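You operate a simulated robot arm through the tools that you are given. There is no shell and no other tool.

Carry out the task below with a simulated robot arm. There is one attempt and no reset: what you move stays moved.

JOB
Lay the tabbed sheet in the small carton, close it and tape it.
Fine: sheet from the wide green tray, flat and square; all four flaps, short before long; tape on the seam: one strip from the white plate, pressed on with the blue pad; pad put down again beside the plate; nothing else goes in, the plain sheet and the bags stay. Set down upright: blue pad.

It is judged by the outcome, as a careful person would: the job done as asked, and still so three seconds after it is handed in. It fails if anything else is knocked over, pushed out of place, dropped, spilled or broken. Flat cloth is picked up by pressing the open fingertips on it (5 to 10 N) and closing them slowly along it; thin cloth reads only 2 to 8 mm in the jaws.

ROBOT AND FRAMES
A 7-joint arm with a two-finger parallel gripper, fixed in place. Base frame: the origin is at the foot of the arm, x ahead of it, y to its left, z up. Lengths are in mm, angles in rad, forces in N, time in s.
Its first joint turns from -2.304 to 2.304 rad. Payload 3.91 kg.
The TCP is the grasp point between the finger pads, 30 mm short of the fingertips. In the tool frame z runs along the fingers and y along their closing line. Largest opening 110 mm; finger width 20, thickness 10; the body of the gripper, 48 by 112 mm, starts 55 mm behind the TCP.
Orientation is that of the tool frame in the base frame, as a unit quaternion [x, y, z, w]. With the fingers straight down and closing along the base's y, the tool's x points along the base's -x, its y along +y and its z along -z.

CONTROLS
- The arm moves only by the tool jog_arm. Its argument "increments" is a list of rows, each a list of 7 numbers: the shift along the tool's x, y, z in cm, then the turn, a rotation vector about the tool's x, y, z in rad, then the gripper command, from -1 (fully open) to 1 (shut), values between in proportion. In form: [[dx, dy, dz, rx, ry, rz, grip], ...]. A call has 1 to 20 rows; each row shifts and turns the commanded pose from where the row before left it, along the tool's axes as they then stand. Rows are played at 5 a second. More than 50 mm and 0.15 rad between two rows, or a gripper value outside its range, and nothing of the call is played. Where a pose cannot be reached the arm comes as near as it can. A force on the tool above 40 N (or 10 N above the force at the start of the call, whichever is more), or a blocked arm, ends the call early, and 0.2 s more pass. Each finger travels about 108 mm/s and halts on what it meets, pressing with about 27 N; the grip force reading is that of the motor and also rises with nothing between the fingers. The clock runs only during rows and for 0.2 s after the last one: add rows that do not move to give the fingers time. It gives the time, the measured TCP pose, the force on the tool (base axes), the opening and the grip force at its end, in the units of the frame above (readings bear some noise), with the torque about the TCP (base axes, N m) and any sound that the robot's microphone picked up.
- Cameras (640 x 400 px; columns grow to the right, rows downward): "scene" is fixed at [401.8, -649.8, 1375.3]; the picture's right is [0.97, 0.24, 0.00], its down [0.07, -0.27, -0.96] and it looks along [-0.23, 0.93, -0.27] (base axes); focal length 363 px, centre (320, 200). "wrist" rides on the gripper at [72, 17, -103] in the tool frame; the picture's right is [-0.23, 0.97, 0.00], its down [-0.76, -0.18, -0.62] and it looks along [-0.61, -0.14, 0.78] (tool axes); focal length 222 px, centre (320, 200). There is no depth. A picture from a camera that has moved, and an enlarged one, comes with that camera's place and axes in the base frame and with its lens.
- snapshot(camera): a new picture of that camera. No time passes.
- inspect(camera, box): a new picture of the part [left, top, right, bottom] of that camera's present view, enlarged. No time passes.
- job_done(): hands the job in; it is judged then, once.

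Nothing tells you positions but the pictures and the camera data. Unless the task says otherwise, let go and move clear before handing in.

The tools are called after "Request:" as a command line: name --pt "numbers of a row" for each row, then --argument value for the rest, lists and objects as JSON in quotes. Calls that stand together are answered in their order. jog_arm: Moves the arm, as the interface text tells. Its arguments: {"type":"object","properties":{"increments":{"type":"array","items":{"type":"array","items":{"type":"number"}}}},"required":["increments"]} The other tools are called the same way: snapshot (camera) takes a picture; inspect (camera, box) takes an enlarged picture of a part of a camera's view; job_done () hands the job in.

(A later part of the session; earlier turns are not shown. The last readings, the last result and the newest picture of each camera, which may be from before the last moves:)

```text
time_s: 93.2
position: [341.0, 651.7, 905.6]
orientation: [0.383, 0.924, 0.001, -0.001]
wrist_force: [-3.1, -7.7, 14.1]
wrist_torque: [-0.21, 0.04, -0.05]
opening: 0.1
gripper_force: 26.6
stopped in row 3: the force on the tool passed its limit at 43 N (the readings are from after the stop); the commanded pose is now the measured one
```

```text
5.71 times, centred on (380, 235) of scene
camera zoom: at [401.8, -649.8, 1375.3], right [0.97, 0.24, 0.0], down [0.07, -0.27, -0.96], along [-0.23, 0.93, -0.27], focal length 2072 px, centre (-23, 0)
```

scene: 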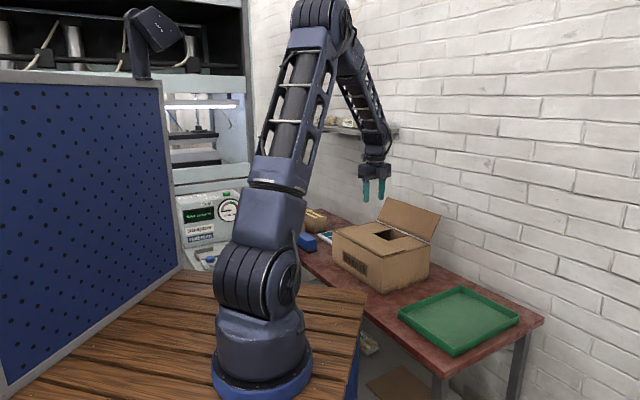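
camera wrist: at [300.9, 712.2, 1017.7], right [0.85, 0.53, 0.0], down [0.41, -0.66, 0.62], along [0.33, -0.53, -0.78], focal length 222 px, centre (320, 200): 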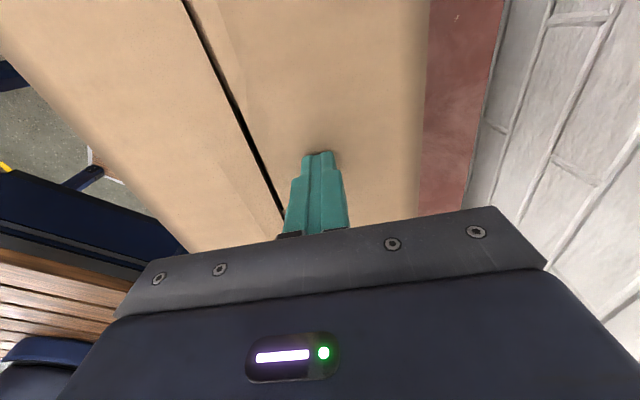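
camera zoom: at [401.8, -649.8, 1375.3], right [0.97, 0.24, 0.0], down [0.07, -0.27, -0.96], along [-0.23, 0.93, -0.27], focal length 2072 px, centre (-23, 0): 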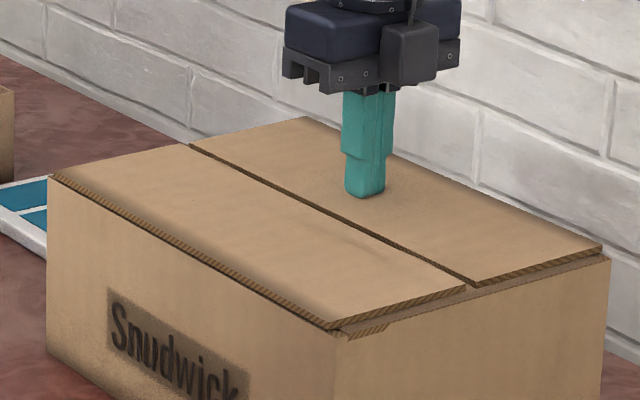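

The last flap is pressed flat (top at z of about 876). I'll lift off and check all four flaps.

Request:
jog_arm --pt "0 0 -1 0 0 0 1" --pt "0 0 -3 0 0 0 1" --pt "0 0 -4.5 0 0 0 1" --pt "0 0 -4.5 0 0 0 1" --pt "0 0 -2 0 0 0 1" --pt "0 0 0 0 0 0 1"

Request:
inspect --camera "scene" --box '[330, 200, 450, 290]'

Request:
snapshot --camera "wrist"

Request:
inspect --camera "scene" --box '[365, 230, 445, 290]'

```text
time_s: 94.7
position: [338.9, 650.2, 1056.9]
orientation: [0.382, 0.924, 0.0, 0.0]
wrist_force: [-0.2, -0.1, -0.2]
wrist_torque: [-0.04, -0.01, 0.02]
opening: 0.0
gripper_force: 27.5
```

```text
4.44 times, centred on (390, 245) of scene
camera zoom: at [401.8, -649.8, 1375.3], right [0.97, 0.24, 0.0], down [0.07, -0.27, -0.96], along [-0.23, 0.93, -0.27], focal length 1612 px, centre (9, 0)
```

zoom: 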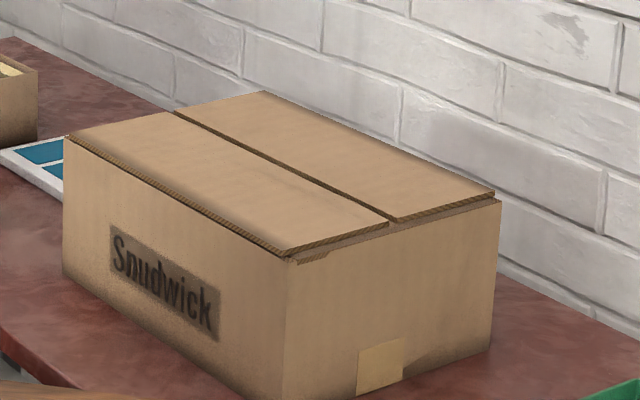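

```text
taken
camera wrist: at [301.6, 711.7, 1159.9], right [0.85, 0.53, 0.0], down [0.41, -0.66, 0.62], along [0.33, -0.53, -0.78], focal length 222 px, centre (320, 200)
```

wrist: 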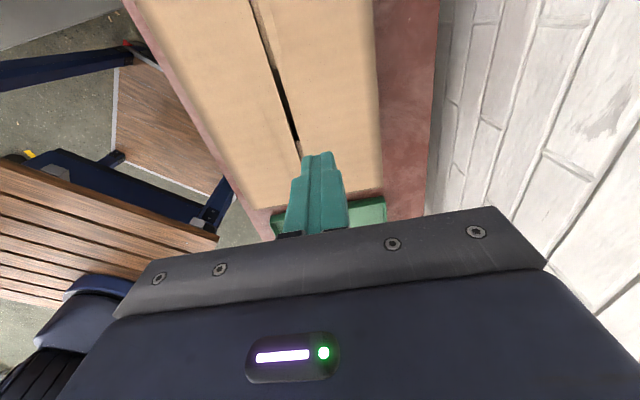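

```text
6.67 times, centred on (405, 260) of scene
camera zoom: at [401.8, -649.8, 1375.3], right [0.97, 0.24, 0.0], down [0.07, -0.27, -0.96], along [-0.23, 0.93, -0.27], focal length 2418 px, centre (-247, -200)
```

zoom: 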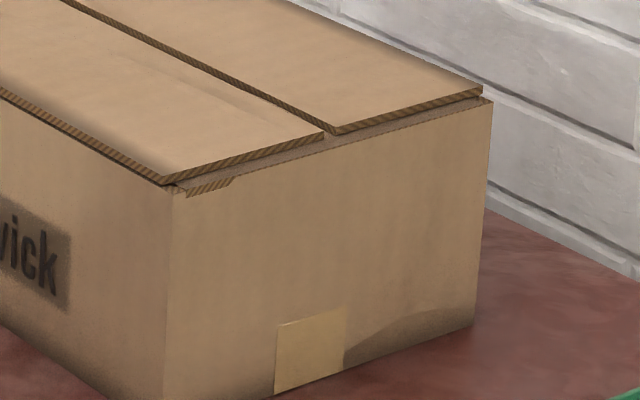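

All four flaps are closed, with the seam at n of about 658. Next comes the tape: I'll turn the tool back to -45°, move in front of the plate below shelf height and look closely at the strips.

Request:
jog_arm --pt "0 0 0 0 0 -0.131 1" --pt "0 0 0 0 0 -0.131 1" --pt "0 0 0 0 0 -0.131 1" --pt "0 0 0 0 0 -0.131 1" --pt "0 0 0 0 0 -0.131 1" --pt "0 0 0 0 0 -0.131 1" --pt "0 0 0 0 0 -0.131 1" --pt "0 0 0 0 0 -0.131 1" --pt "0 0 0 0 0 -0.131 1" --pt "0 0 0 0 0 -0.131 1" --pt "0 0 0 0 0 -0.131 1" --pt "0 0 0 0 0 -0.13 1" --pt "1.41 3.71 0 0 0 0 1" --pt "1.41 3.71 0 0 0 0 1" --pt "1.41 3.71 0 0 0 0 1" --pt "1.41 3.71 0 0 0 0 1" --pt "1.41 3.71 0 0 0 0 1" --pt "1.41 3.71 0 0 0 0 1" --pt "1.41 3.71 0 0 0 0 1" --pt "0 0 0 0 0 0 1"

Request:
jog_arm --pt "0 0 4 0 0 0 0.5" --pt "0 0 4 0 0 0 0.5" --pt "0 0 4 0 0 0 0.5" --pt "0 0 3 0 0 0 0.5" --pt "0 0 0 0 0 0 0.5"

Request:
snapshot --camera "scene"

Request:
snapshot --camera "wrist"

```text
time_s: 98.8
position: [86.6, 764.4, 1054.7]
orientation: [-0.383, 0.924, 0.0, 0.001]
wrist_force: [1.0, 0.5, -0.3]
wrist_torque: [0.0, 0.04, 0.02]
opening: 0.3
gripper_force: 26.5
```

```text
time_s: 100.0
position: [88.7, 765.0, 905.0]
orientation: [-0.383, 0.924, 0.002, 0.0]
wrist_force: [0.0, -0.2, 0.2]
wrist_torque: [0.01, 0.01, -0.02]
opening: 27.6
gripper_force: 0.1
```

```text
taken
```

scene: 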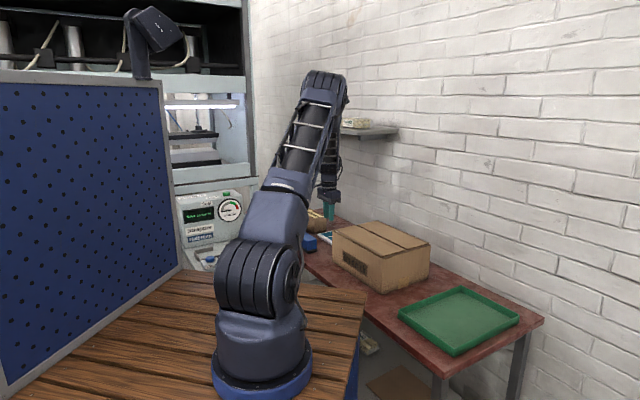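

```text
taken
camera wrist: at [24.2, 723.9, 1008.7], right [-0.53, 0.85, 0.0], down [0.66, 0.41, 0.62], along [0.53, 0.33, -0.78], focal length 222 px, centre (320, 200)
```

wrist: 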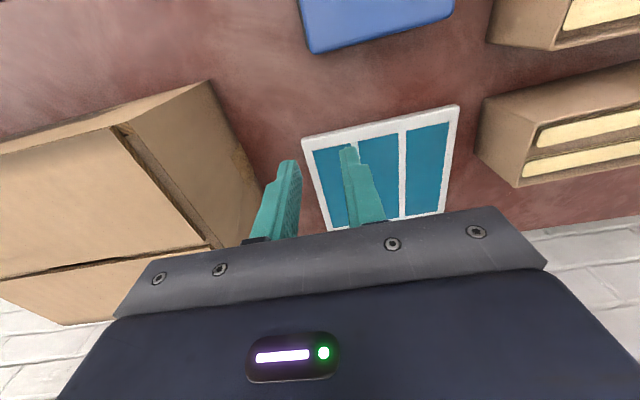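

Request:
inspect --camera "wrist" --box '[280, 80, 480, 240]'

Request:
inspect --camera "wrist" --box '[0, 60, 280, 330]'

Request:
inspect --camera "scene" --box '[300, 215, 350, 255]'

```text
2.50 times, centred on (380, 160) of wrist
camera zoom: at [24.2, 723.9, 1008.7], right [-0.53, 0.85, 0.0], down [0.66, 0.41, 0.62], along [0.53, 0.33, -0.78], focal length 555 px, centre (170, 300)
```

zoom: 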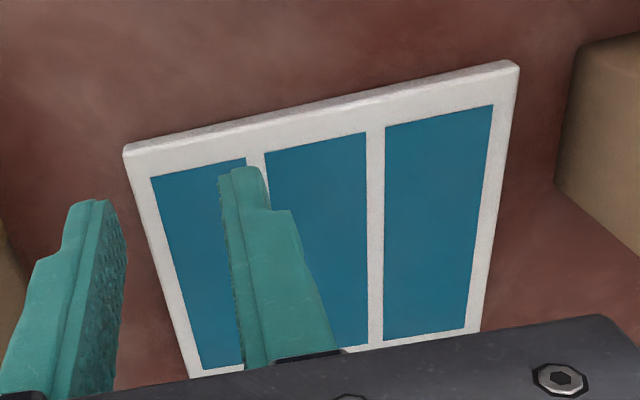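

```text
1.48 times, centred on (140, 195) of wrist
camera zoom: at [24.2, 723.9, 1008.7], right [-0.53, 0.85, 0.0], down [0.66, 0.41, 0.62], along [0.53, 0.33, -0.78], focal length 329 px, centre (587, 207)
```

zoom: 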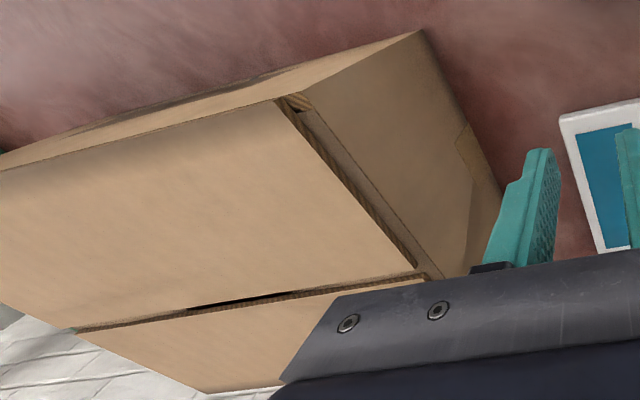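

```text
10.00 times, centred on (325, 235) of scene
camera zoom: at [401.8, -649.8, 1375.3], right [0.97, 0.24, 0.0], down [0.07, -0.27, -0.96], along [-0.23, 0.93, -0.27], focal length 3626 px, centre (270, -150)
```

zoom: 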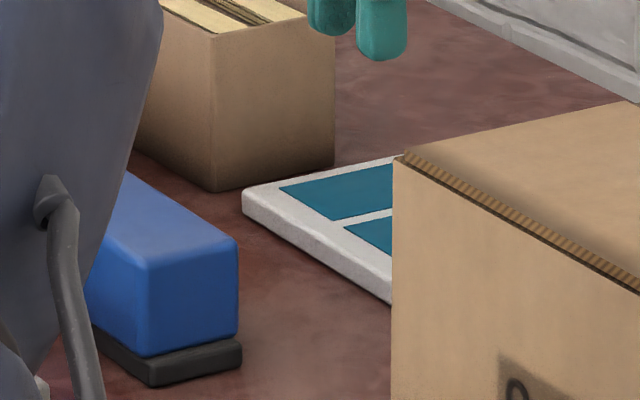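

The strips are flush on a plate whose top is near z = 752; the nearest strip spans n 650–792, s 456–504. I'll lower in front of the shelf first, then slide in beneath it over this strip.

Request:
jog_arm --pt "0 0 3 0 0 0 0.56" --pt "0 0 3 0 0 0 0.56" --pt "0 0 3 0 0 0 0.56" --pt "0 0 0 0 0 0 0.56" --pt "-2.4 0.05 0 0 0 0 0.56" --pt "-2.4 0.05 0 0 0 0 0.56" --pt "-2.4 0.05 0 0 0 0 0.56" --pt "-2.4 0.05 0 0 0 0 0.56" --pt "-2.1 0 0 0 0 0 0.56" --pt "0 0 0 0 0 0 0.56" --pt "0 0 0 0 0 0 0.56"

Request:
snapshot --camera "scene"

Request:
snapshot --camera "wrist"

Request:
inspect --camera "wrist" --box '[230, 60, 450, 240]'

```text
time_s: 102.5
position: [168.1, 850.7, 813.8]
orientation: [-0.384, 0.923, 0.001, 0.0]
wrist_force: [0.8, -0.5, -0.1]
wrist_torque: [0.03, -0.04, 0.01]
opening: 24.2
gripper_force: 0.1
```

```text
taken
```

scene: 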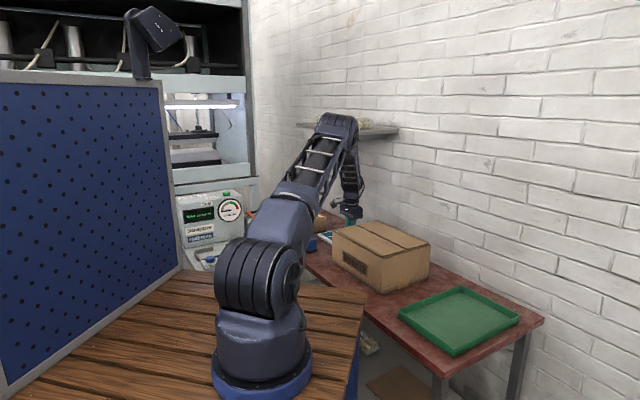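

```text
taken
camera wrist: at [105.2, 809.0, 919.3], right [-0.53, 0.85, 0.0], down [0.66, 0.41, 0.62], along [0.53, 0.33, -0.78], focal length 222 px, centre (320, 200)
```

wrist: 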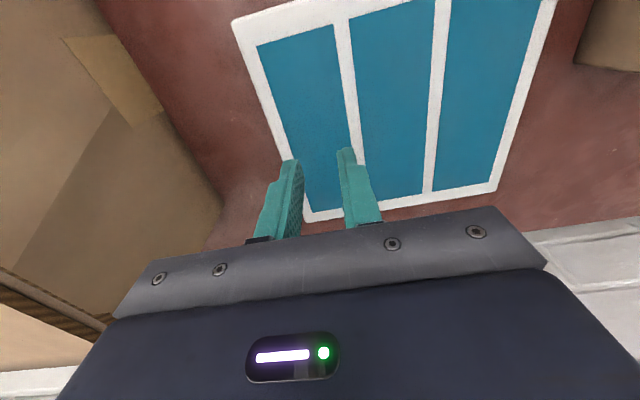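

```text
2.22 times, centred on (340, 150) of wrist
camera zoom: at [105.2, 809.0, 919.3], right [-0.53, 0.85, 0.0], down [0.66, 0.41, 0.62], along [0.53, 0.33, -0.78], focal length 494 px, centre (276, 311)
```

zoom: 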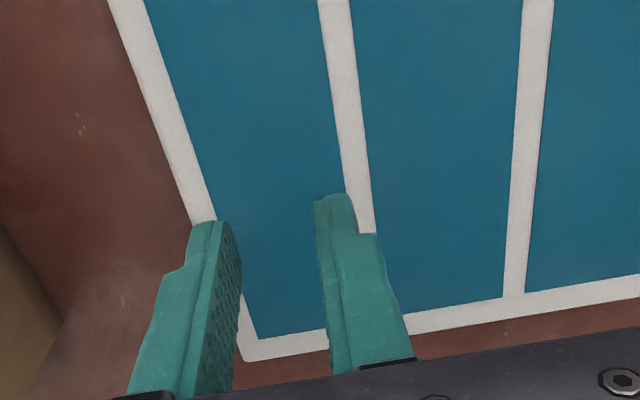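

The jaws hover over the strip. I'll shift 3.5 mm to its centreline, descend, and then feel for contact in sub-millimetre steps.

Request:
jog_arm --pt "0 -0.35 1 0 0 0 0.56" --pt "0 0 1 0 0 0 0.56" --pt "0 0 0.5 0 0 0 0.56" --pt "0 0 0 0 0 0 0.56" --pt "0 0 0 0 0 0 0.56"

Request:
inspect --camera "wrist" --box '[230, 60, 450, 240]'

```text
time_s: 103.7
position: [171.1, 847.7, 791.1]
orientation: [-0.383, 0.924, 0.001, 0.0]
wrist_force: [-0.4, 0.5, -0.2]
wrist_torque: [0.0, 0.02, -0.01]
opening: 24.1
gripper_force: 0.1
```

```text
2.22 times, centred on (340, 150) of wrist
camera zoom: at [107.8, 805.7, 894.4], right [-0.53, 0.85, 0.0], down [0.66, 0.41, 0.62], along [0.53, 0.33, -0.78], focal length 494 px, centre (276, 311)
```

zoom: 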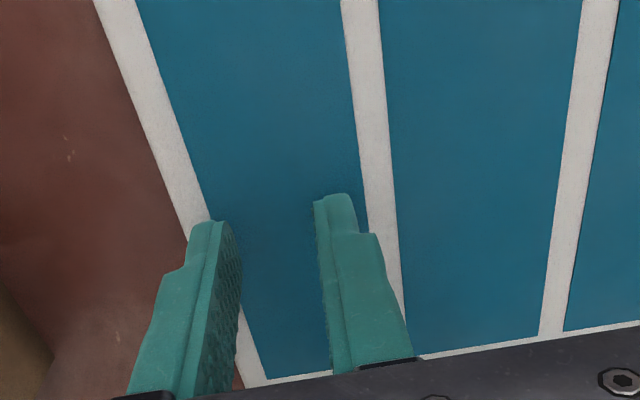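

Request:
jog_arm --pt "0 0 0.25 0 0 0 0.56" --pt "0 0 0.25 0 0 0 0.56" --pt "0 0 0 0 0 0 0.56"

Request:
jog_arm --pt "0 0 0.05 0 0 0 0.56" --pt "0 0 0.05 0 0 0 0.56" --pt "0 0 0 0 0 0 0.56"

Request:
jog_arm --pt "0 0 0.05 0 0 0 0.56" --pt "0 0 0 0 0 0 0.56"

```text
time_s: 104.5
position: [170.4, 848.5, 784.8]
orientation: [-0.383, 0.924, -0.001, 0.001]
wrist_force: [-0.3, -0.3, 0.1]
wrist_torque: [-0.02, -0.01, 0.04]
opening: 24.3
gripper_force: 0.1
```

```text
time_s: 105.2
position: [171.5, 847.6, 785.2]
orientation: [-0.383, 0.924, -0.001, 0.0]
wrist_force: [0.4, 0.3, 0.5]
wrist_torque: [0.0, 0.0, 0.01]
opening: 24.2
gripper_force: 0.1
```

```text
time_s: 105.8
position: [170.6, 847.8, 784.5]
orientation: [-0.383, 0.924, 0.0, 0.001]
wrist_force: [-0.1, -0.2, -0.4]
wrist_torque: [0.0, -0.01, 0.03]
opening: 24.0
gripper_force: 0.0
```

Request:
jog_arm --pt "0 0 0.05 0 0 0 0.56" --pt "0 0 0.05 0 0 0 0.56" --pt "0 0 0 0 0 0 0.56"

Request:
jog_arm --pt "0 0 0.05 0 0 0 0.56" --pt "0 0 0 0 0 0 0.56"

Request:
jog_arm --pt "0 0 0.05 0 0 0 0.56" --pt "0 0 0 0 0 0 0.56"

```text
time_s: 106.7
position: [171.8, 848.5, 784.3]
orientation: [-0.383, 0.924, 0.002, 0.0]
wrist_force: [-0.1, -1.0, 7.8]
wrist_torque: [-0.2, -0.05, -0.05]
opening: 24.2
gripper_force: 0.5
```

```text
time_s: 107.2
position: [171.0, 847.2, 784.0]
orientation: [-0.384, 0.923, 0.002, 0.0]
wrist_force: [0.1, -1.4, 16.2]
wrist_torque: [-0.3, -0.09, -0.02]
opening: 24.6
gripper_force: 0.7
```

```text
time_s: 107.8
position: [170.8, 848.6, 785.0]
orientation: [-0.383, 0.924, 0.002, 0.001]
wrist_force: [1.1, -2.0, 25.7]
wrist_torque: [-0.49, -0.16, -0.02]
opening: 24.5
gripper_force: 0.2
```

The force overshot slightly to 26 N, mostly on one finger. I'll back off about 1 mm, level the tool by 0.004 rad, and re-read for about 8 N.

Request:
jog_arm --pt "0 0 -0.1 0.0037 0.0015 0 0.56" --pt "0 0 0 0 0 0 0.56" --pt "0 0 0 0 0 0 0.56"

```text
time_s: 108.7
position: [171.1, 848.4, 785.4]
orientation: [-0.384, 0.923, -0.002, 0.0]
wrist_force: [4.4, 7.0, 18.8]
wrist_torque: [0.41, 0.16, -0.17]
opening: 25.1
gripper_force: 1.2
```

Request:
jog_arm --pt "0 0 -0.07 -0.0019 -0.0008 0 0.56" --pt "0 0 0 0 0 0 0.56" --pt "0 0 0 0 0 0 0.56"

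```text
time_s: 109.5
position: [170.6, 847.4, 784.4]
orientation: [-0.383, 0.924, -0.001, 0.001]
wrist_force: [5.6, 8.5, 11.7]
wrist_torque: [0.34, 0.02, -0.18]
opening: 25.2
gripper_force: 1.2
```

Request:
jog_arm --pt "0 0 -0.2 0 0 0 0.56" --pt "0 0 -0.1 0 0 0 0.56" --pt "0 0 0 0 0 0 0.56" --pt "0 0 0 0 0 0 0.56"

Request:
inspect --camera "wrist" --box '[230, 60, 450, 240]'

```text
time_s: 110.5
position: [171.7, 846.7, 787.0]
orientation: [-0.383, 0.924, -0.001, 0.0]
wrist_force: [0.3, 0.4, 0.2]
wrist_torque: [0.02, 0.02, -0.01]
opening: 24.4
gripper_force: 0.1
```

```text
2.22 times, centred on (340, 150) of wrist
camera zoom: at [107.5, 805.4, 890.7], right [-0.53, 0.85, 0.0], down [0.66, 0.41, 0.62], along [0.53, 0.33, -0.78], focal length 494 px, centre (276, 311)
```

zoom: 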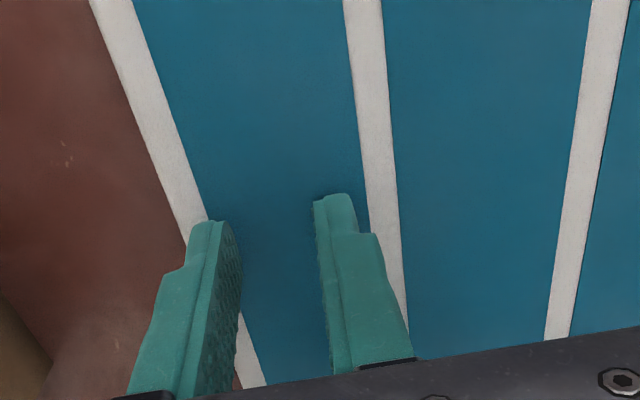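

Request:
jog_arm --pt "0 0 0.1 0 0 0 0.56" --pt "0 0 0.05 0 0 0 0.56" --pt "0 0 0 0 0 0 0.56"

```text
time_s: 111.2
position: [170.0, 848.0, 784.7]
orientation: [-0.384, 0.923, -0.001, 0.0]
wrist_force: [-0.2, -0.1, -0.9]
wrist_torque: [-0.05, 0.01, 0.04]
opening: 24.3
gripper_force: 0.1
```

Request:
jog_arm --pt "0 0 0.05 0 0 0 0.56" --pt "0 0 0 0 0 0 0.56"

```text
time_s: 111.8
position: [170.1, 847.7, 785.2]
orientation: [-0.383, 0.924, 0.0, 0.001]
wrist_force: [0.6, 0.4, 0.8]
wrist_torque: [0.01, -0.02, -0.02]
opening: 24.2
gripper_force: 0.1
```

Request:
jog_arm --pt "0 0 0.04 0 0 0 0.56" --pt "0 0 0 0 0 0 0.56"

```text
time_s: 112.5
position: [170.5, 846.7, 784.4]
orientation: [-0.383, 0.924, -0.001, 0.001]
wrist_force: [-1.1, 0.0, 0.3]
wrist_torque: [0.01, 0.01, 0.01]
opening: 24.0
gripper_force: 0.1
```

Request:
jog_arm --pt "0 0 0.04 0 0 0 0.56" --pt "0 0 0 0 0 0 0.56"

```text
time_s: 113.0
position: [170.3, 848.5, 783.8]
orientation: [-0.385, 0.923, -0.001, 0.0]
wrist_force: [-0.5, -0.2, -0.6]
wrist_torque: [-0.01, 0.01, 0.0]
opening: 24.2
gripper_force: 0.0
```

Request:
jog_arm --pt "0 0 0.04 0 0 0 0.56" --pt "0 0 0 0 0 0 0.56"

```text
time_s: 113.7
position: [171.0, 846.5, 783.1]
orientation: [-0.383, 0.924, -0.001, 0.0]
wrist_force: [0.4, -0.7, 0.8]
wrist_torque: [0.0, 0.02, 0.01]
opening: 24.2
gripper_force: 0.0
```

Request:
jog_arm --pt "0 0 0.04 0 0 0 0.56" --pt "0 0 0 0 0 0 0.56"

```text
time_s: 114.2
position: [170.6, 847.5, 784.2]
orientation: [-0.384, 0.923, 0.0, 0.0]
wrist_force: [0.2, -0.1, 5.0]
wrist_torque: [0.02, 0.07, 0.02]
opening: 23.7
gripper_force: 0.0
```

Contact at 5 N, shared by both fingers. I'll add a touch more pressure and then close slowly along the strip.

Request:
jog_arm --pt "0 0 0.025 0 0 0 0.56" --pt "0 0 0 0 0 0 0.6" --pt "0 0 0 0 0 0 0.64" --pt "0 0 0 0 0 0 0.68" --pt "0 0 0 0 0 0 0.72" --pt "0 0 0 0 0 0 0.76"

Request:
inspect --camera "wrist" --box '[230, 60, 450, 240]'

```text
time_s: 115.7
position: [169.9, 848.0, 783.8]
orientation: [-0.384, 0.923, 0.0, 0.001]
wrist_force: [-1.0, 3.3, 15.6]
wrist_torque: [0.0, 0.15, -0.02]
opening: 19.2
gripper_force: 5.9
```

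```text
2.22 times, centred on (340, 150) of wrist
camera zoom: at [107.3, 805.8, 887.7], right [-0.53, 0.85, 0.0], down [0.66, 0.41, 0.62], along [0.53, 0.33, -0.78], focal length 494 px, centre (276, 311)
```

zoom: 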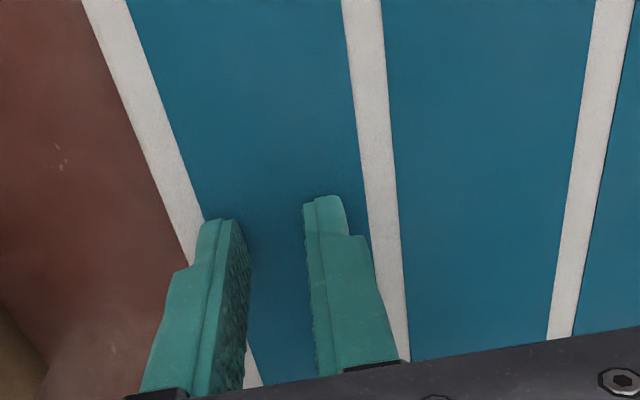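

The fingers are moving slowly with friction. I'll continue closing gradually and watch whether the strip gathers.

Request:
jog_arm --pt "0 0 0 0 0 0 0.8" --pt "0 0 0 0 0 0 0.84" --pt "0 0 0 0 0 0 0.88"

Request:
inspect --camera "wrist" --box '[230, 60, 450, 240]'

```text
time_s: 116.5
position: [169.8, 848.1, 783.7]
orientation: [-0.384, 0.923, 0.0, 0.001]
wrist_force: [-2.2, -0.7, 19.9]
wrist_torque: [-0.12, 0.23, -0.02]
opening: 12.7
gripper_force: 6.1
```

```text
2.22 times, centred on (340, 150) of wrist
camera zoom: at [107.3, 805.6, 887.7], right [-0.53, 0.85, 0.0], down [0.66, 0.41, 0.62], along [0.53, 0.33, -0.78], focal length 494 px, centre (276, 311)
```

zoom: 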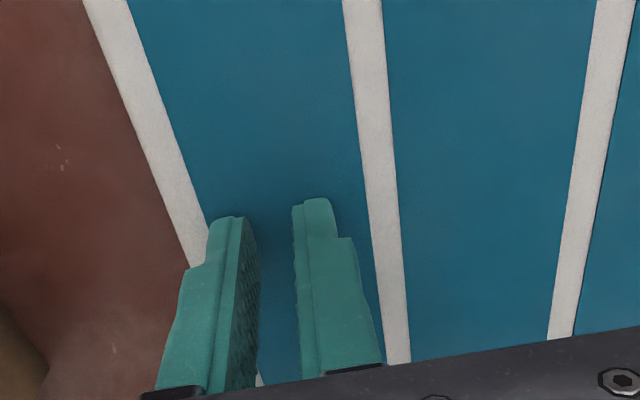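

Request:
jog_arm --pt "0 0 -0.06 0 0 0 0.88" --pt "0 0 0 0 0 0 0.88"

```text
time_s: 117.0
position: [170.2, 848.1, 783.8]
orientation: [-0.384, 0.923, 0.001, 0.001]
wrist_force: [-3.2, 5.0, 14.8]
wrist_torque: [0.09, 0.23, -0.04]
opening: 12.8
gripper_force: 5.6
```

Request:
jog_arm --pt "0 0 -0.04 0 0 0 0.88" --pt "0 0 0 0 0 0 0.88"

Request:
jog_arm --pt "0 0 0 0 0 0 0.9" --pt "0 0 0 0 0 0 0.92" --pt "0 0 0 0 0 0 0.94"

Request:
inspect --camera "wrist" --box '[230, 60, 450, 240]'

```text
time_s: 117.7
position: [170.8, 847.8, 784.0]
orientation: [-0.383, 0.924, -0.001, 0.0]
wrist_force: [-3.0, 0.1, 9.2]
wrist_torque: [0.09, 0.17, -0.01]
opening: 7.7
gripper_force: 0.7
```

```text
time_s: 118.5
position: [171.3, 847.2, 784.2]
orientation: [-0.384, 0.923, 0.0, 0.001]
wrist_force: [-3.0, 2.0, 3.5]
wrist_torque: [0.08, 0.17, 0.0]
opening: 5.0
gripper_force: 1.9
```

```text
2.22 times, centred on (340, 150) of wrist
camera zoom: at [107.5, 805.7, 887.7], right [-0.53, 0.85, 0.0], down [0.66, 0.41, 0.62], along [0.53, 0.33, -0.78], focal length 494 px, centre (276, 311)
```

zoom: 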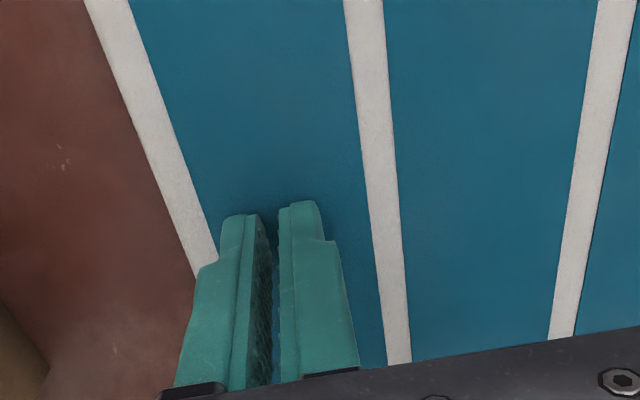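

Request:
jog_arm --pt "0 0 0 0 0 0 0.96" --pt "0 0 0 0 0 0 0.98" --pt "0 0 0 0 0 0 1" --pt "0 0 0 0 0 0 1"

Request:
inspect --camera "wrist" --box '[230, 60, 450, 240]'

```text
time_s: 119.5
position: [170.5, 846.3, 783.6]
orientation: [-0.384, 0.923, -0.001, 0.001]
wrist_force: [0.1, 0.5, -0.2]
wrist_torque: [0.01, -0.01, -0.02]
opening: 0.0
gripper_force: 26.9
```

```text
2.22 times, centred on (340, 150) of wrist
camera zoom: at [107.6, 805.8, 887.8], right [-0.53, 0.85, 0.0], down [0.66, 0.41, 0.62], along [0.53, 0.33, -0.78], focal length 494 px, centre (276, 311)
```

zoom: 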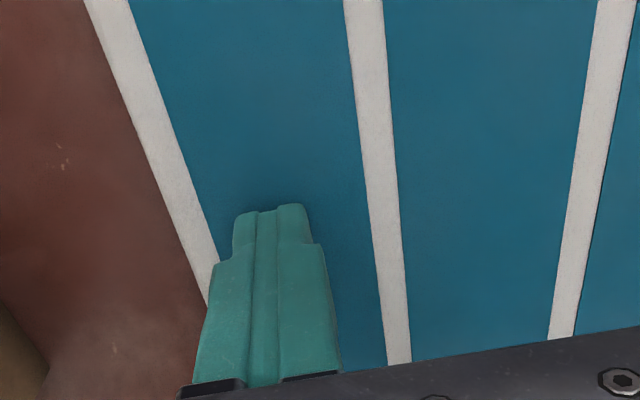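

The jaws closed to zero without gathering anything. I'll lift slightly to see whether the strip is sticking to the fingertips.

Request:
jog_arm --pt "0 0 -0.5 0 0 0 1" --pt "0 0 -1 0 0 0 1" --pt "0 0 -1.5 0 0 0 1" --pt "0 0 0 0 0 0 1"

Request:
snapshot --camera "wrist"

Request:
inspect --camera "wrist" --box '[220, 0, 560, 240]'

```text
time_s: 120.5
position: [170.2, 848.4, 813.6]
orientation: [-0.383, 0.924, -0.001, 0.0]
wrist_force: [0.0, -0.4, -0.7]
wrist_torque: [-0.03, 0.0, -0.01]
opening: 0.1
gripper_force: 27.0
```

```text
taken
camera wrist: at [107.0, 806.0, 918.2], right [-0.53, 0.85, 0.0], down [0.66, 0.41, 0.62], along [0.53, 0.33, -0.78], focal length 222 px, centre (320, 200)
```

wrist: 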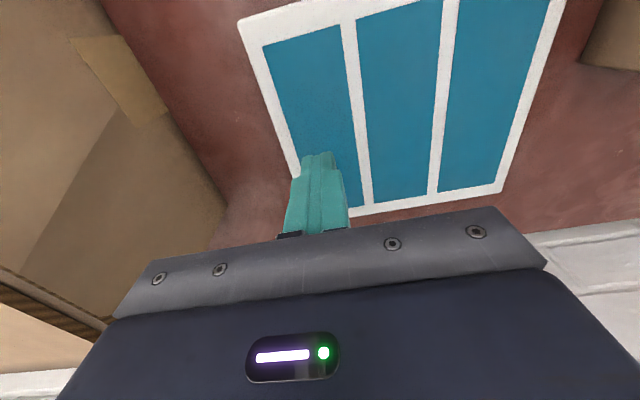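

```text
1.67 times, centred on (390, 120) of wrist
camera zoom: at [107.0, 806.0, 918.2], right [-0.53, 0.85, 0.0], down [0.66, 0.41, 0.62], along [0.53, 0.33, -0.78], focal length 370 px, centre (203, 333)
```

zoom: 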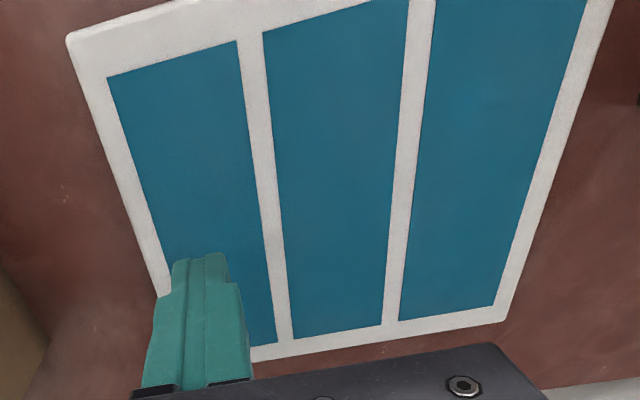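

The strip is unchanged on the plate. I'm looking at its ends and edges closely for a lifted corner or tab before trying again.

Request:
inspect --camera "wrist" --box '[235, 10, 355, 90]'

Request:
inspect --camera "wrist" --box '[320, 140, 440, 220]'

Request:
inspect --camera "scene" --box '[314, 225, 344, 245]'

```text
5.00 times, centred on (295, 50) of wrist
camera zoom: at [107.0, 806.0, 918.2], right [-0.53, 0.85, 0.0], down [0.66, 0.41, 0.62], along [0.53, 0.33, -0.78], focal length 1111 px, centre (445, 950)
```

zoom: 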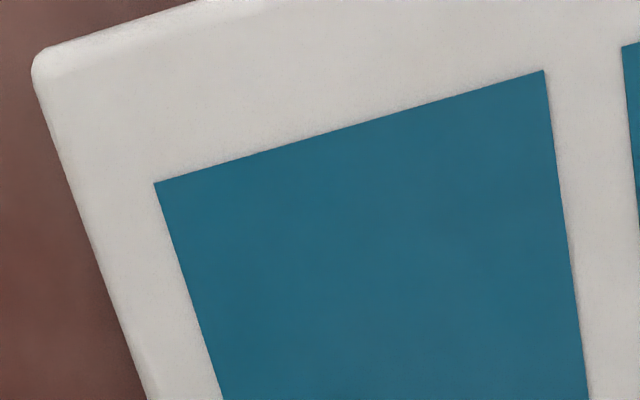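

```text
5.00 times, centred on (380, 180) of wrist
camera zoom: at [107.0, 806.0, 918.2], right [-0.53, 0.85, 0.0], down [0.66, 0.41, 0.62], along [0.53, 0.33, -0.78], focal length 1111 px, centre (20, 300)
```

zoom: 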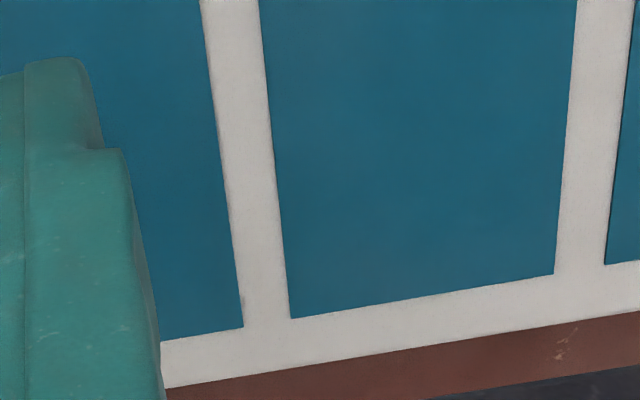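

```text
16.00 times, centred on (329, 235) of scene
camera zoom: at [401.8, -649.8, 1375.3], right [0.97, 0.24, 0.0], down [0.07, -0.27, -0.96], along [-0.23, 0.93, -0.27], focal length 5802 px, centre (176, -360)
```

zoom: 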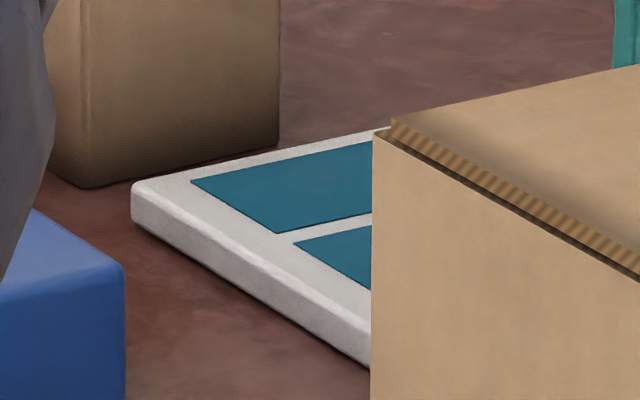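

No tab or lifted corner is visible; the strips are thin and flat. The jaw span across the width was probably too short to buckle the tape, so I'll turn 90° and gather along the strip's length from a wider opening, with regulated 5–10 N pressure.

Request:
jog_arm --pt "0 0 0 0 0 0.131 1" --pt "0 0 0 0 0 0.131 1" --pt "0 0 0 0 0 0.131 1" --pt "0 0 0 0 0 0.131 1" --pt "0 0 0 0 0 0.131 1" --pt "0 0 0 0 0 0.131 1" --pt "0 0 0 0 0 0.131 1" --pt "0 0 0 0 0 0.131 1" --pt "0 0 0 0 0 0.131 1" --pt "0 0 0 0 0 0.131 0.6" --pt "0 0 0 0 0 0.131 0.2" --pt "0 0 0 0 0 0.13 0" --pt "0 0 0 0 0 0 0" --pt "0 0 0 0 0 0 0"

Request:
snapshot --camera "wrist"

Request:
inspect --camera "wrist" --box '[220, 40, 440, 240]'

```text
time_s: 123.5
position: [169.8, 847.9, 814.4]
orientation: [0.382, 0.924, 0.0, 0.001]
wrist_force: [0.3, 0.2, 0.0]
wrist_torque: [0.01, 0.0, 0.02]
opening: 55.1
gripper_force: 0.1
```

```text
taken
camera wrist: at [131.2, 908.2, 917.9], right [0.85, 0.53, 0.0], down [0.41, -0.66, 0.62], along [0.33, -0.53, -0.78], focal length 222 px, centre (320, 200)
```

wrist: 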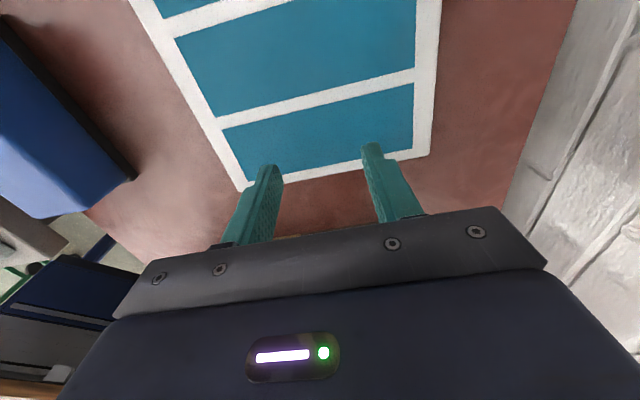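

```text
2.00 times, centred on (330, 140) of wrist
camera zoom: at [131.2, 908.2, 917.9], right [0.85, 0.53, 0.0], down [0.41, -0.66, 0.62], along [0.33, -0.53, -0.78], focal length 444 px, centre (300, 320)
```

zoom: 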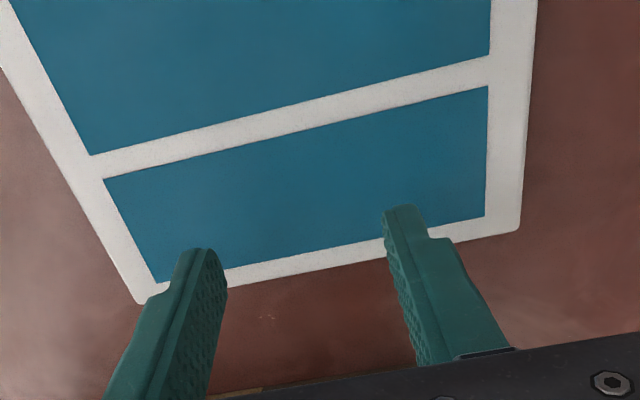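

Request:
jog_arm --pt "0 0 1 0 0 0 0" --pt "0 0 1 0 0 0 0" --pt "0 0 0.7 0 0 0 0" --pt "0 0 0 0 0 0 0" --pt "0 0 0 0 0 0 0"

Request:
jog_arm --pt "0 0 0.1 0 0 0 0" --pt "0 0 0.05 0 0 0 0" --pt "0 0 0 0 0 0 0"

```text
time_s: 124.7
position: [169.4, 847.2, 787.1]
orientation: [0.383, 0.924, 0.0, 0.001]
wrist_force: [-0.1, 0.7, -0.8]
wrist_torque: [0.02, 0.02, -0.01]
opening: 54.8
gripper_force: 0.1
```

```text
time_s: 125.5
position: [170.7, 846.6, 786.1]
orientation: [0.383, 0.924, -0.001, 0.0]
wrist_force: [-0.2, 0.2, 0.0]
wrist_torque: [0.0, 0.0, 0.01]
opening: 55.2
gripper_force: 0.1
```

Request:
jog_arm --pt "0 0 0.07 0 0 0 0" --pt "0 0 0 0 0 0 0"

```text
time_s: 126.0
position: [169.6, 847.2, 785.3]
orientation: [0.382, 0.924, 0.0, 0.001]
wrist_force: [-0.3, -0.4, -1.0]
wrist_torque: [0.02, 0.01, -0.02]
opening: 54.9
gripper_force: 0.2
```

Request:
jog_arm --pt "0 0 0.05 0 0 0 0" --pt "0 0 0 0 0 0 0"

```text
time_s: 126.7
position: [169.4, 847.1, 784.8]
orientation: [0.383, 0.924, 0.0, 0.001]
wrist_force: [-0.8, -0.5, 0.3]
wrist_torque: [0.01, 0.03, 0.04]
opening: 55.1
gripper_force: 0.1
```

Request:
jog_arm --pt "0 0 0.05 0 0 0 0" --pt "0 0 0 0 0 0 0"

```text
time_s: 127.2
position: [170.8, 846.8, 783.9]
orientation: [0.383, 0.924, 0.0, 0.001]
wrist_force: [0.7, -0.1, 0.4]
wrist_torque: [-0.03, 0.04, -0.01]
opening: 54.9
gripper_force: 0.0
```

Request:
jog_arm --pt "0 0 0.05 0 0 0 0" --pt "0 0 0 0 0 0 0"

```text
time_s: 127.8
position: [171.6, 847.7, 783.9]
orientation: [0.383, 0.924, -0.001, 0.0]
wrist_force: [-0.9, -0.6, 1.2]
wrist_torque: [0.01, 0.03, 0.05]
opening: 54.9
gripper_force: 0.0
```

Request:
jog_arm --pt "0 0 0.04 0 0 0 0" --pt "0 0 0 0 0 0 0"

```text
time_s: 128.4
position: [170.8, 847.2, 783.8]
orientation: [0.383, 0.924, 0.001, 0.0]
wrist_force: [1.6, -3.2, 8.9]
wrist_torque: [-0.3, 0.17, 0.15]
opening: 55.4
gripper_force: 0.9
```

Request:
jog_arm --pt "0 0 -0.015 0.002 0 0 0" --pt "0 0 0 0 0 0 0"

```text
time_s: 129.1
position: [171.3, 848.2, 784.5]
orientation: [0.383, 0.924, 0.0, 0.0]
wrist_force: [4.1, -3.4, 10.8]
wrist_torque: [0.26, -0.27, -0.17]
opening: 55.3
gripper_force: 0.0
```

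Request:
jog_arm --pt "0 0 -0.015 -0.0009 0 0 0" --pt "0 0 0 0 0 0 0"

```text
time_s: 129.7
position: [170.5, 847.4, 783.7]
orientation: [0.383, 0.924, -0.001, 0.0]
wrist_force: [4.4, 0.2, 13.9]
wrist_torque: [-0.25, 0.14, 0.0]
opening: 55.0
gripper_force: 0.0
```

Request:
jog_arm --pt "0 0 -0.03 0.0003 0 0 0" --pt "0 0 0 0 0 0 0"

```text
time_s: 130.2
position: [170.6, 847.4, 783.7]
orientation: [0.382, 0.924, 0.0, 0.0]
wrist_force: [3.9, -1.2, 13.2]
wrist_torque: [0.25, -0.29, -0.11]
opening: 55.2
gripper_force: 0.1
```

Request:
jog_arm --pt "0 0 -0.04 0 0 0 0" --pt "0 0 0 0 0 0 0" --pt "0 0 0 0 0 0 0"

```text
time_s: 131.1
position: [170.4, 846.8, 785.0]
orientation: [0.383, 0.924, -0.001, 0.0]
wrist_force: [1.5, -1.6, 6.8]
wrist_torque: [0.2, -0.12, -0.05]
opening: 55.4
gripper_force: 0.6
```

About 7 N on both tips. Now I'll close slowly, roughly 5 mm/s, watching force and the strip.

Request:
jog_arm --pt "0 0 0 0 0 0 0.02" --pt "0 0 0 0 0 0 0.04" --pt "0 0 0 0 0 0 0.06" --pt "0 0 0 0 0 0 0.08" --pt "0 0 0 0 0 0 0.1" --pt "0 0 0 0 0 0 0.12"

Request:
inspect --camera "wrist" --box '[220, 40, 440, 240]'

```text
time_s: 132.4
position: [171.2, 846.9, 784.5]
orientation: [0.383, 0.924, -0.001, 0.001]
wrist_force: [1.1, 0.3, 1.3]
wrist_torque: [0.05, -0.05, 0.0]
opening: 49.1
gripper_force: 1.1
```

```text
2.00 times, centred on (330, 140) of wrist
camera zoom: at [131.6, 908.3, 887.7], right [0.85, 0.53, 0.0], down [0.41, -0.66, 0.62], along [0.33, -0.53, -0.78], focal length 444 px, centre (300, 320)
```

zoom: 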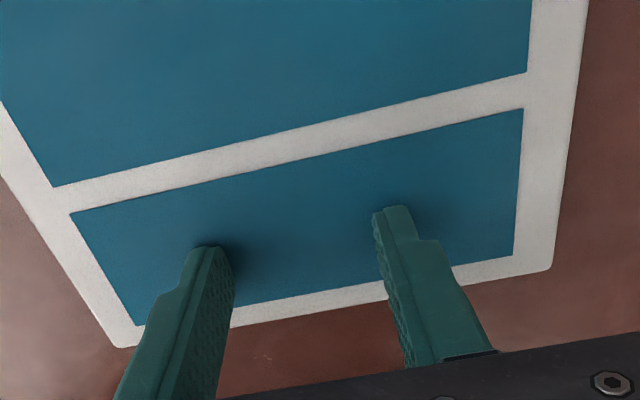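

Request:
jog_arm --pt "0 0 0.04 0 0 0 0.13" --pt "0 0 0 0 0 0 0.14" --pt "0 0 0 0 0 0 0.16"

```text
time_s: 133.2
position: [170.3, 846.3, 784.7]
orientation: [0.383, 0.924, -0.001, 0.001]
wrist_force: [0.9, 0.8, 3.7]
wrist_torque: [0.1, -0.07, -0.02]
opening: 46.5
gripper_force: 0.2
```

Request:
jog_arm --pt "0 0 0.03 0 0 0 0.17" --pt "0 0 0 0 0 0 0.18" --pt "0 0 0 0 0 0 0.2"

Request:
inspect --camera "wrist" --box '[220, 40, 440, 240]'

```text
time_s: 134.1
position: [170.9, 846.5, 784.1]
orientation: [0.383, 0.924, 0.001, 0.001]
wrist_force: [2.1, -0.6, 9.5]
wrist_torque: [0.08, -0.06, 0.01]
opening: 46.0
gripper_force: 1.9
```

```text
2.00 times, centred on (330, 140) of wrist
camera zoom: at [131.9, 908.3, 887.7], right [0.85, 0.53, 0.0], down [0.41, -0.66, 0.62], along [0.33, -0.53, -0.78], focal length 444 px, centre (300, 320)
```

zoom: 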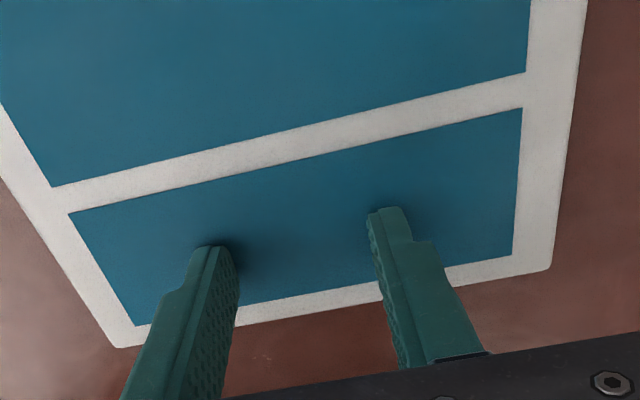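

Request:
jog_arm --pt "0 0 0 0 0 0 0.22" --pt "0 0 0 0 0 0 0.24" --pt "0 0 0 0 0 0 0.26" --pt "0 0 0 0 0 0 0.28"

Request:
inspect --camera "wrist" --box '[220, 40, 440, 240]'

```text
time_s: 135.1
position: [171.4, 847.9, 783.5]
orientation: [0.383, 0.924, 0.001, 0.0]
wrist_force: [2.6, 1.6, 12.7]
wrist_torque: [0.2, -0.11, 0.0]
opening: 41.7
gripper_force: 2.5
```

```text
2.00 times, centred on (330, 140) of wrist
camera zoom: at [131.7, 908.3, 887.7], right [0.85, 0.53, 0.0], down [0.41, -0.66, 0.62], along [0.33, -0.53, -0.78], focal length 444 px, centre (300, 320)
```

zoom: 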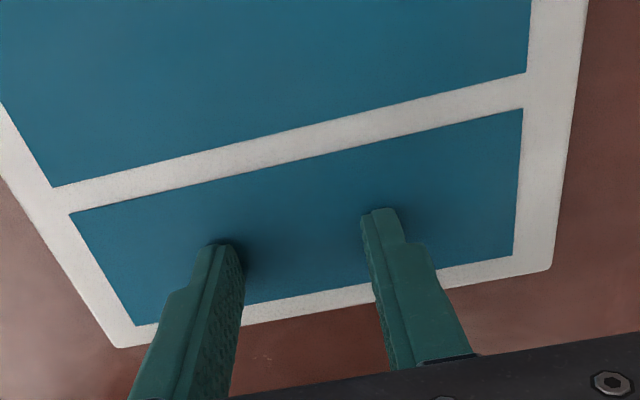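

Request:
jog_arm --pt "0 0 -0.02 0 0 0 0.3" --pt "0 0 0 0 0 0 0.33" --pt "0 0 0 0 0 0 0.36" --pt "0 0 0 0 0 0 0.39" --pt "0 0 0 0 0 0 0.42"

```text
time_s: 136.2
position: [170.8, 848.0, 782.3]
orientation: [0.383, 0.924, 0.0, -0.001]
wrist_force: [3.1, 1.6, 13.3]
wrist_torque: [0.25, -0.1, -0.11]
opening: 36.2
gripper_force: 4.3
```

Request:
jog_arm --pt "0 0 -0.03 0 0 0 0.44" --pt "0 0 0 0 0 0 0.47" --pt "0 0 0 0 0 0 0.5" --pt "0 0 0 0 0 0 0.53" --pt "0 0 0 0 0 0 0.56"

Request:
inspect --camera "wrist" --box '[220, 40, 440, 240]'

```text
time_s: 137.4
position: [169.9, 848.3, 783.3]
orientation: [0.382, 0.924, -0.001, 0.0]
wrist_force: [2.5, 0.1, 8.1]
wrist_torque: [0.16, -0.13, -0.01]
opening: 25.2
gripper_force: 1.3
```

```text
2.00 times, centred on (330, 140) of wrist
camera zoom: at [131.3, 908.4, 887.7], right [0.85, 0.53, 0.0], down [0.41, -0.66, 0.62], along [0.33, -0.53, -0.78], focal length 444 px, centre (300, 320)
```

zoom: 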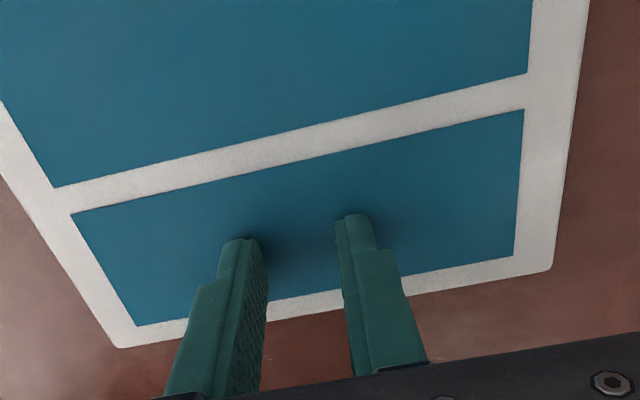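

Request:
jog_arm --pt "0 0 0 0 0 0 0.58" --pt "0 0 0 0 0 0 0.6" --pt "0 0 0 0 0 0 0.62" --pt "0 0 0 0 0 0 0.64" --pt "0 0 0 0 0 0 0.66" --pt "0 0 0 0 0 0 0.68"

```text
time_s: 138.8
position: [170.6, 848.1, 783.9]
orientation: [0.383, 0.924, -0.001, 0.0]
wrist_force: [0.9, 0.5, 6.0]
wrist_torque: [0.09, -0.05, 0.0]
opening: 18.0
gripper_force: 0.4
```

Request:
jog_arm --pt "0 0 0.02 0 0 0 0.7" --pt "0 0 0 0 0 0 0.72" --pt "0 0 0 0 0 0 0.74" --pt "0 0 0 0 0 0 0.76" --pt "0 0 0 0 0 0 0.78" --pt "0 0 0 0 0 0 0.8"

```text
time_s: 140.2
position: [169.4, 847.6, 783.7]
orientation: [0.382, 0.924, 0.0, 0.0]
wrist_force: [2.1, 0.9, 7.7]
wrist_torque: [0.1, -0.04, -0.06]
opening: 11.9
gripper_force: 0.3
```

Request:
jog_arm --pt "0 0 0 0 0 0 0.82" --pt "0 0 0 0 0 0 0.84" --pt "0 0 0 0 0 0 0.86" --pt "0 0 0 0 0 0 0.88" --pt "0 0 0 0 0 0 0.9" --pt "0 0 0 0 0 0 0.92"

Request:
inspect --camera "wrist" --box '[220, 40, 440, 240]'

```text
time_s: 141.7
position: [171.4, 847.4, 782.7]
orientation: [0.383, 0.924, 0.0, 0.0]
wrist_force: [1.4, 0.4, 8.9]
wrist_torque: [0.08, 0.03, -0.01]
opening: 5.4
gripper_force: 0.9
```

```text
2.00 times, centred on (330, 140) of wrist
camera zoom: at [131.4, 908.5, 887.7], right [0.85, 0.53, 0.0], down [0.41, -0.66, 0.62], along [0.33, -0.53, -0.78], focal length 444 px, centre (300, 320)
```

zoom: 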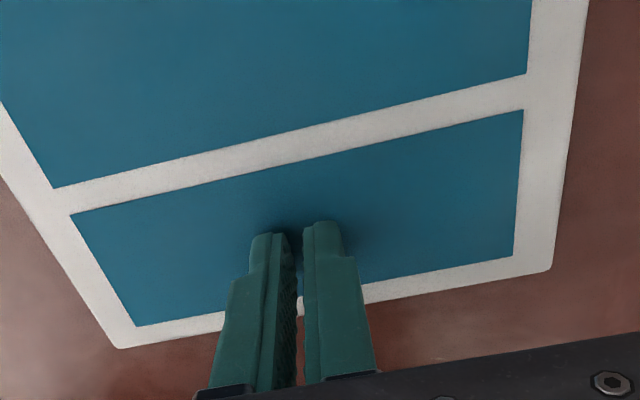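

Request:
jog_arm --pt "0 0 0 0 0 0 0.93" --pt "0 0 0 0 0 0 0.94" --pt "0 0 0 0 0 0 0.95" --pt "0 0 0 0 0 0 0.96" --pt "0 0 0 0 0 0 0.98" --pt "0 0 0 0 0 0 1" --pt "0 0 0 0 0 0 1"

Request:
inspect --camera "wrist" --box '[220, 40, 440, 240]'

```text
time_s: 143.2
position: [170.3, 847.9, 782.7]
orientation: [0.383, 0.924, 0.0, 0.0]
wrist_force: [0.5, -1.8, 10.0]
wrist_torque: [0.03, 0.05, 0.01]
opening: 0.0
gripper_force: 26.9
```

```text
2.00 times, centred on (330, 140) of wrist
camera zoom: at [131.3, 908.4, 887.7], right [0.85, 0.53, 0.0], down [0.41, -0.66, 0.62], along [0.33, -0.53, -0.78], focal length 444 px, centre (300, 320)
```

zoom: 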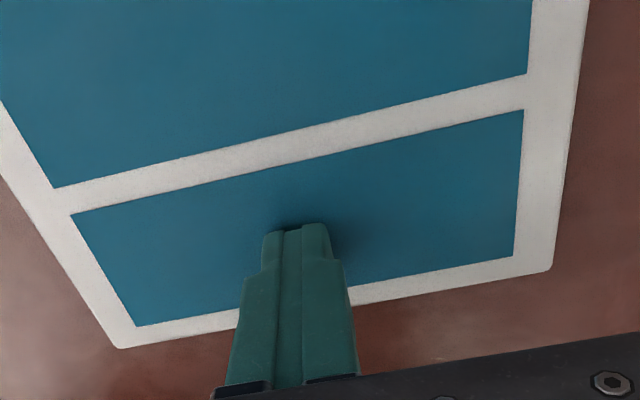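

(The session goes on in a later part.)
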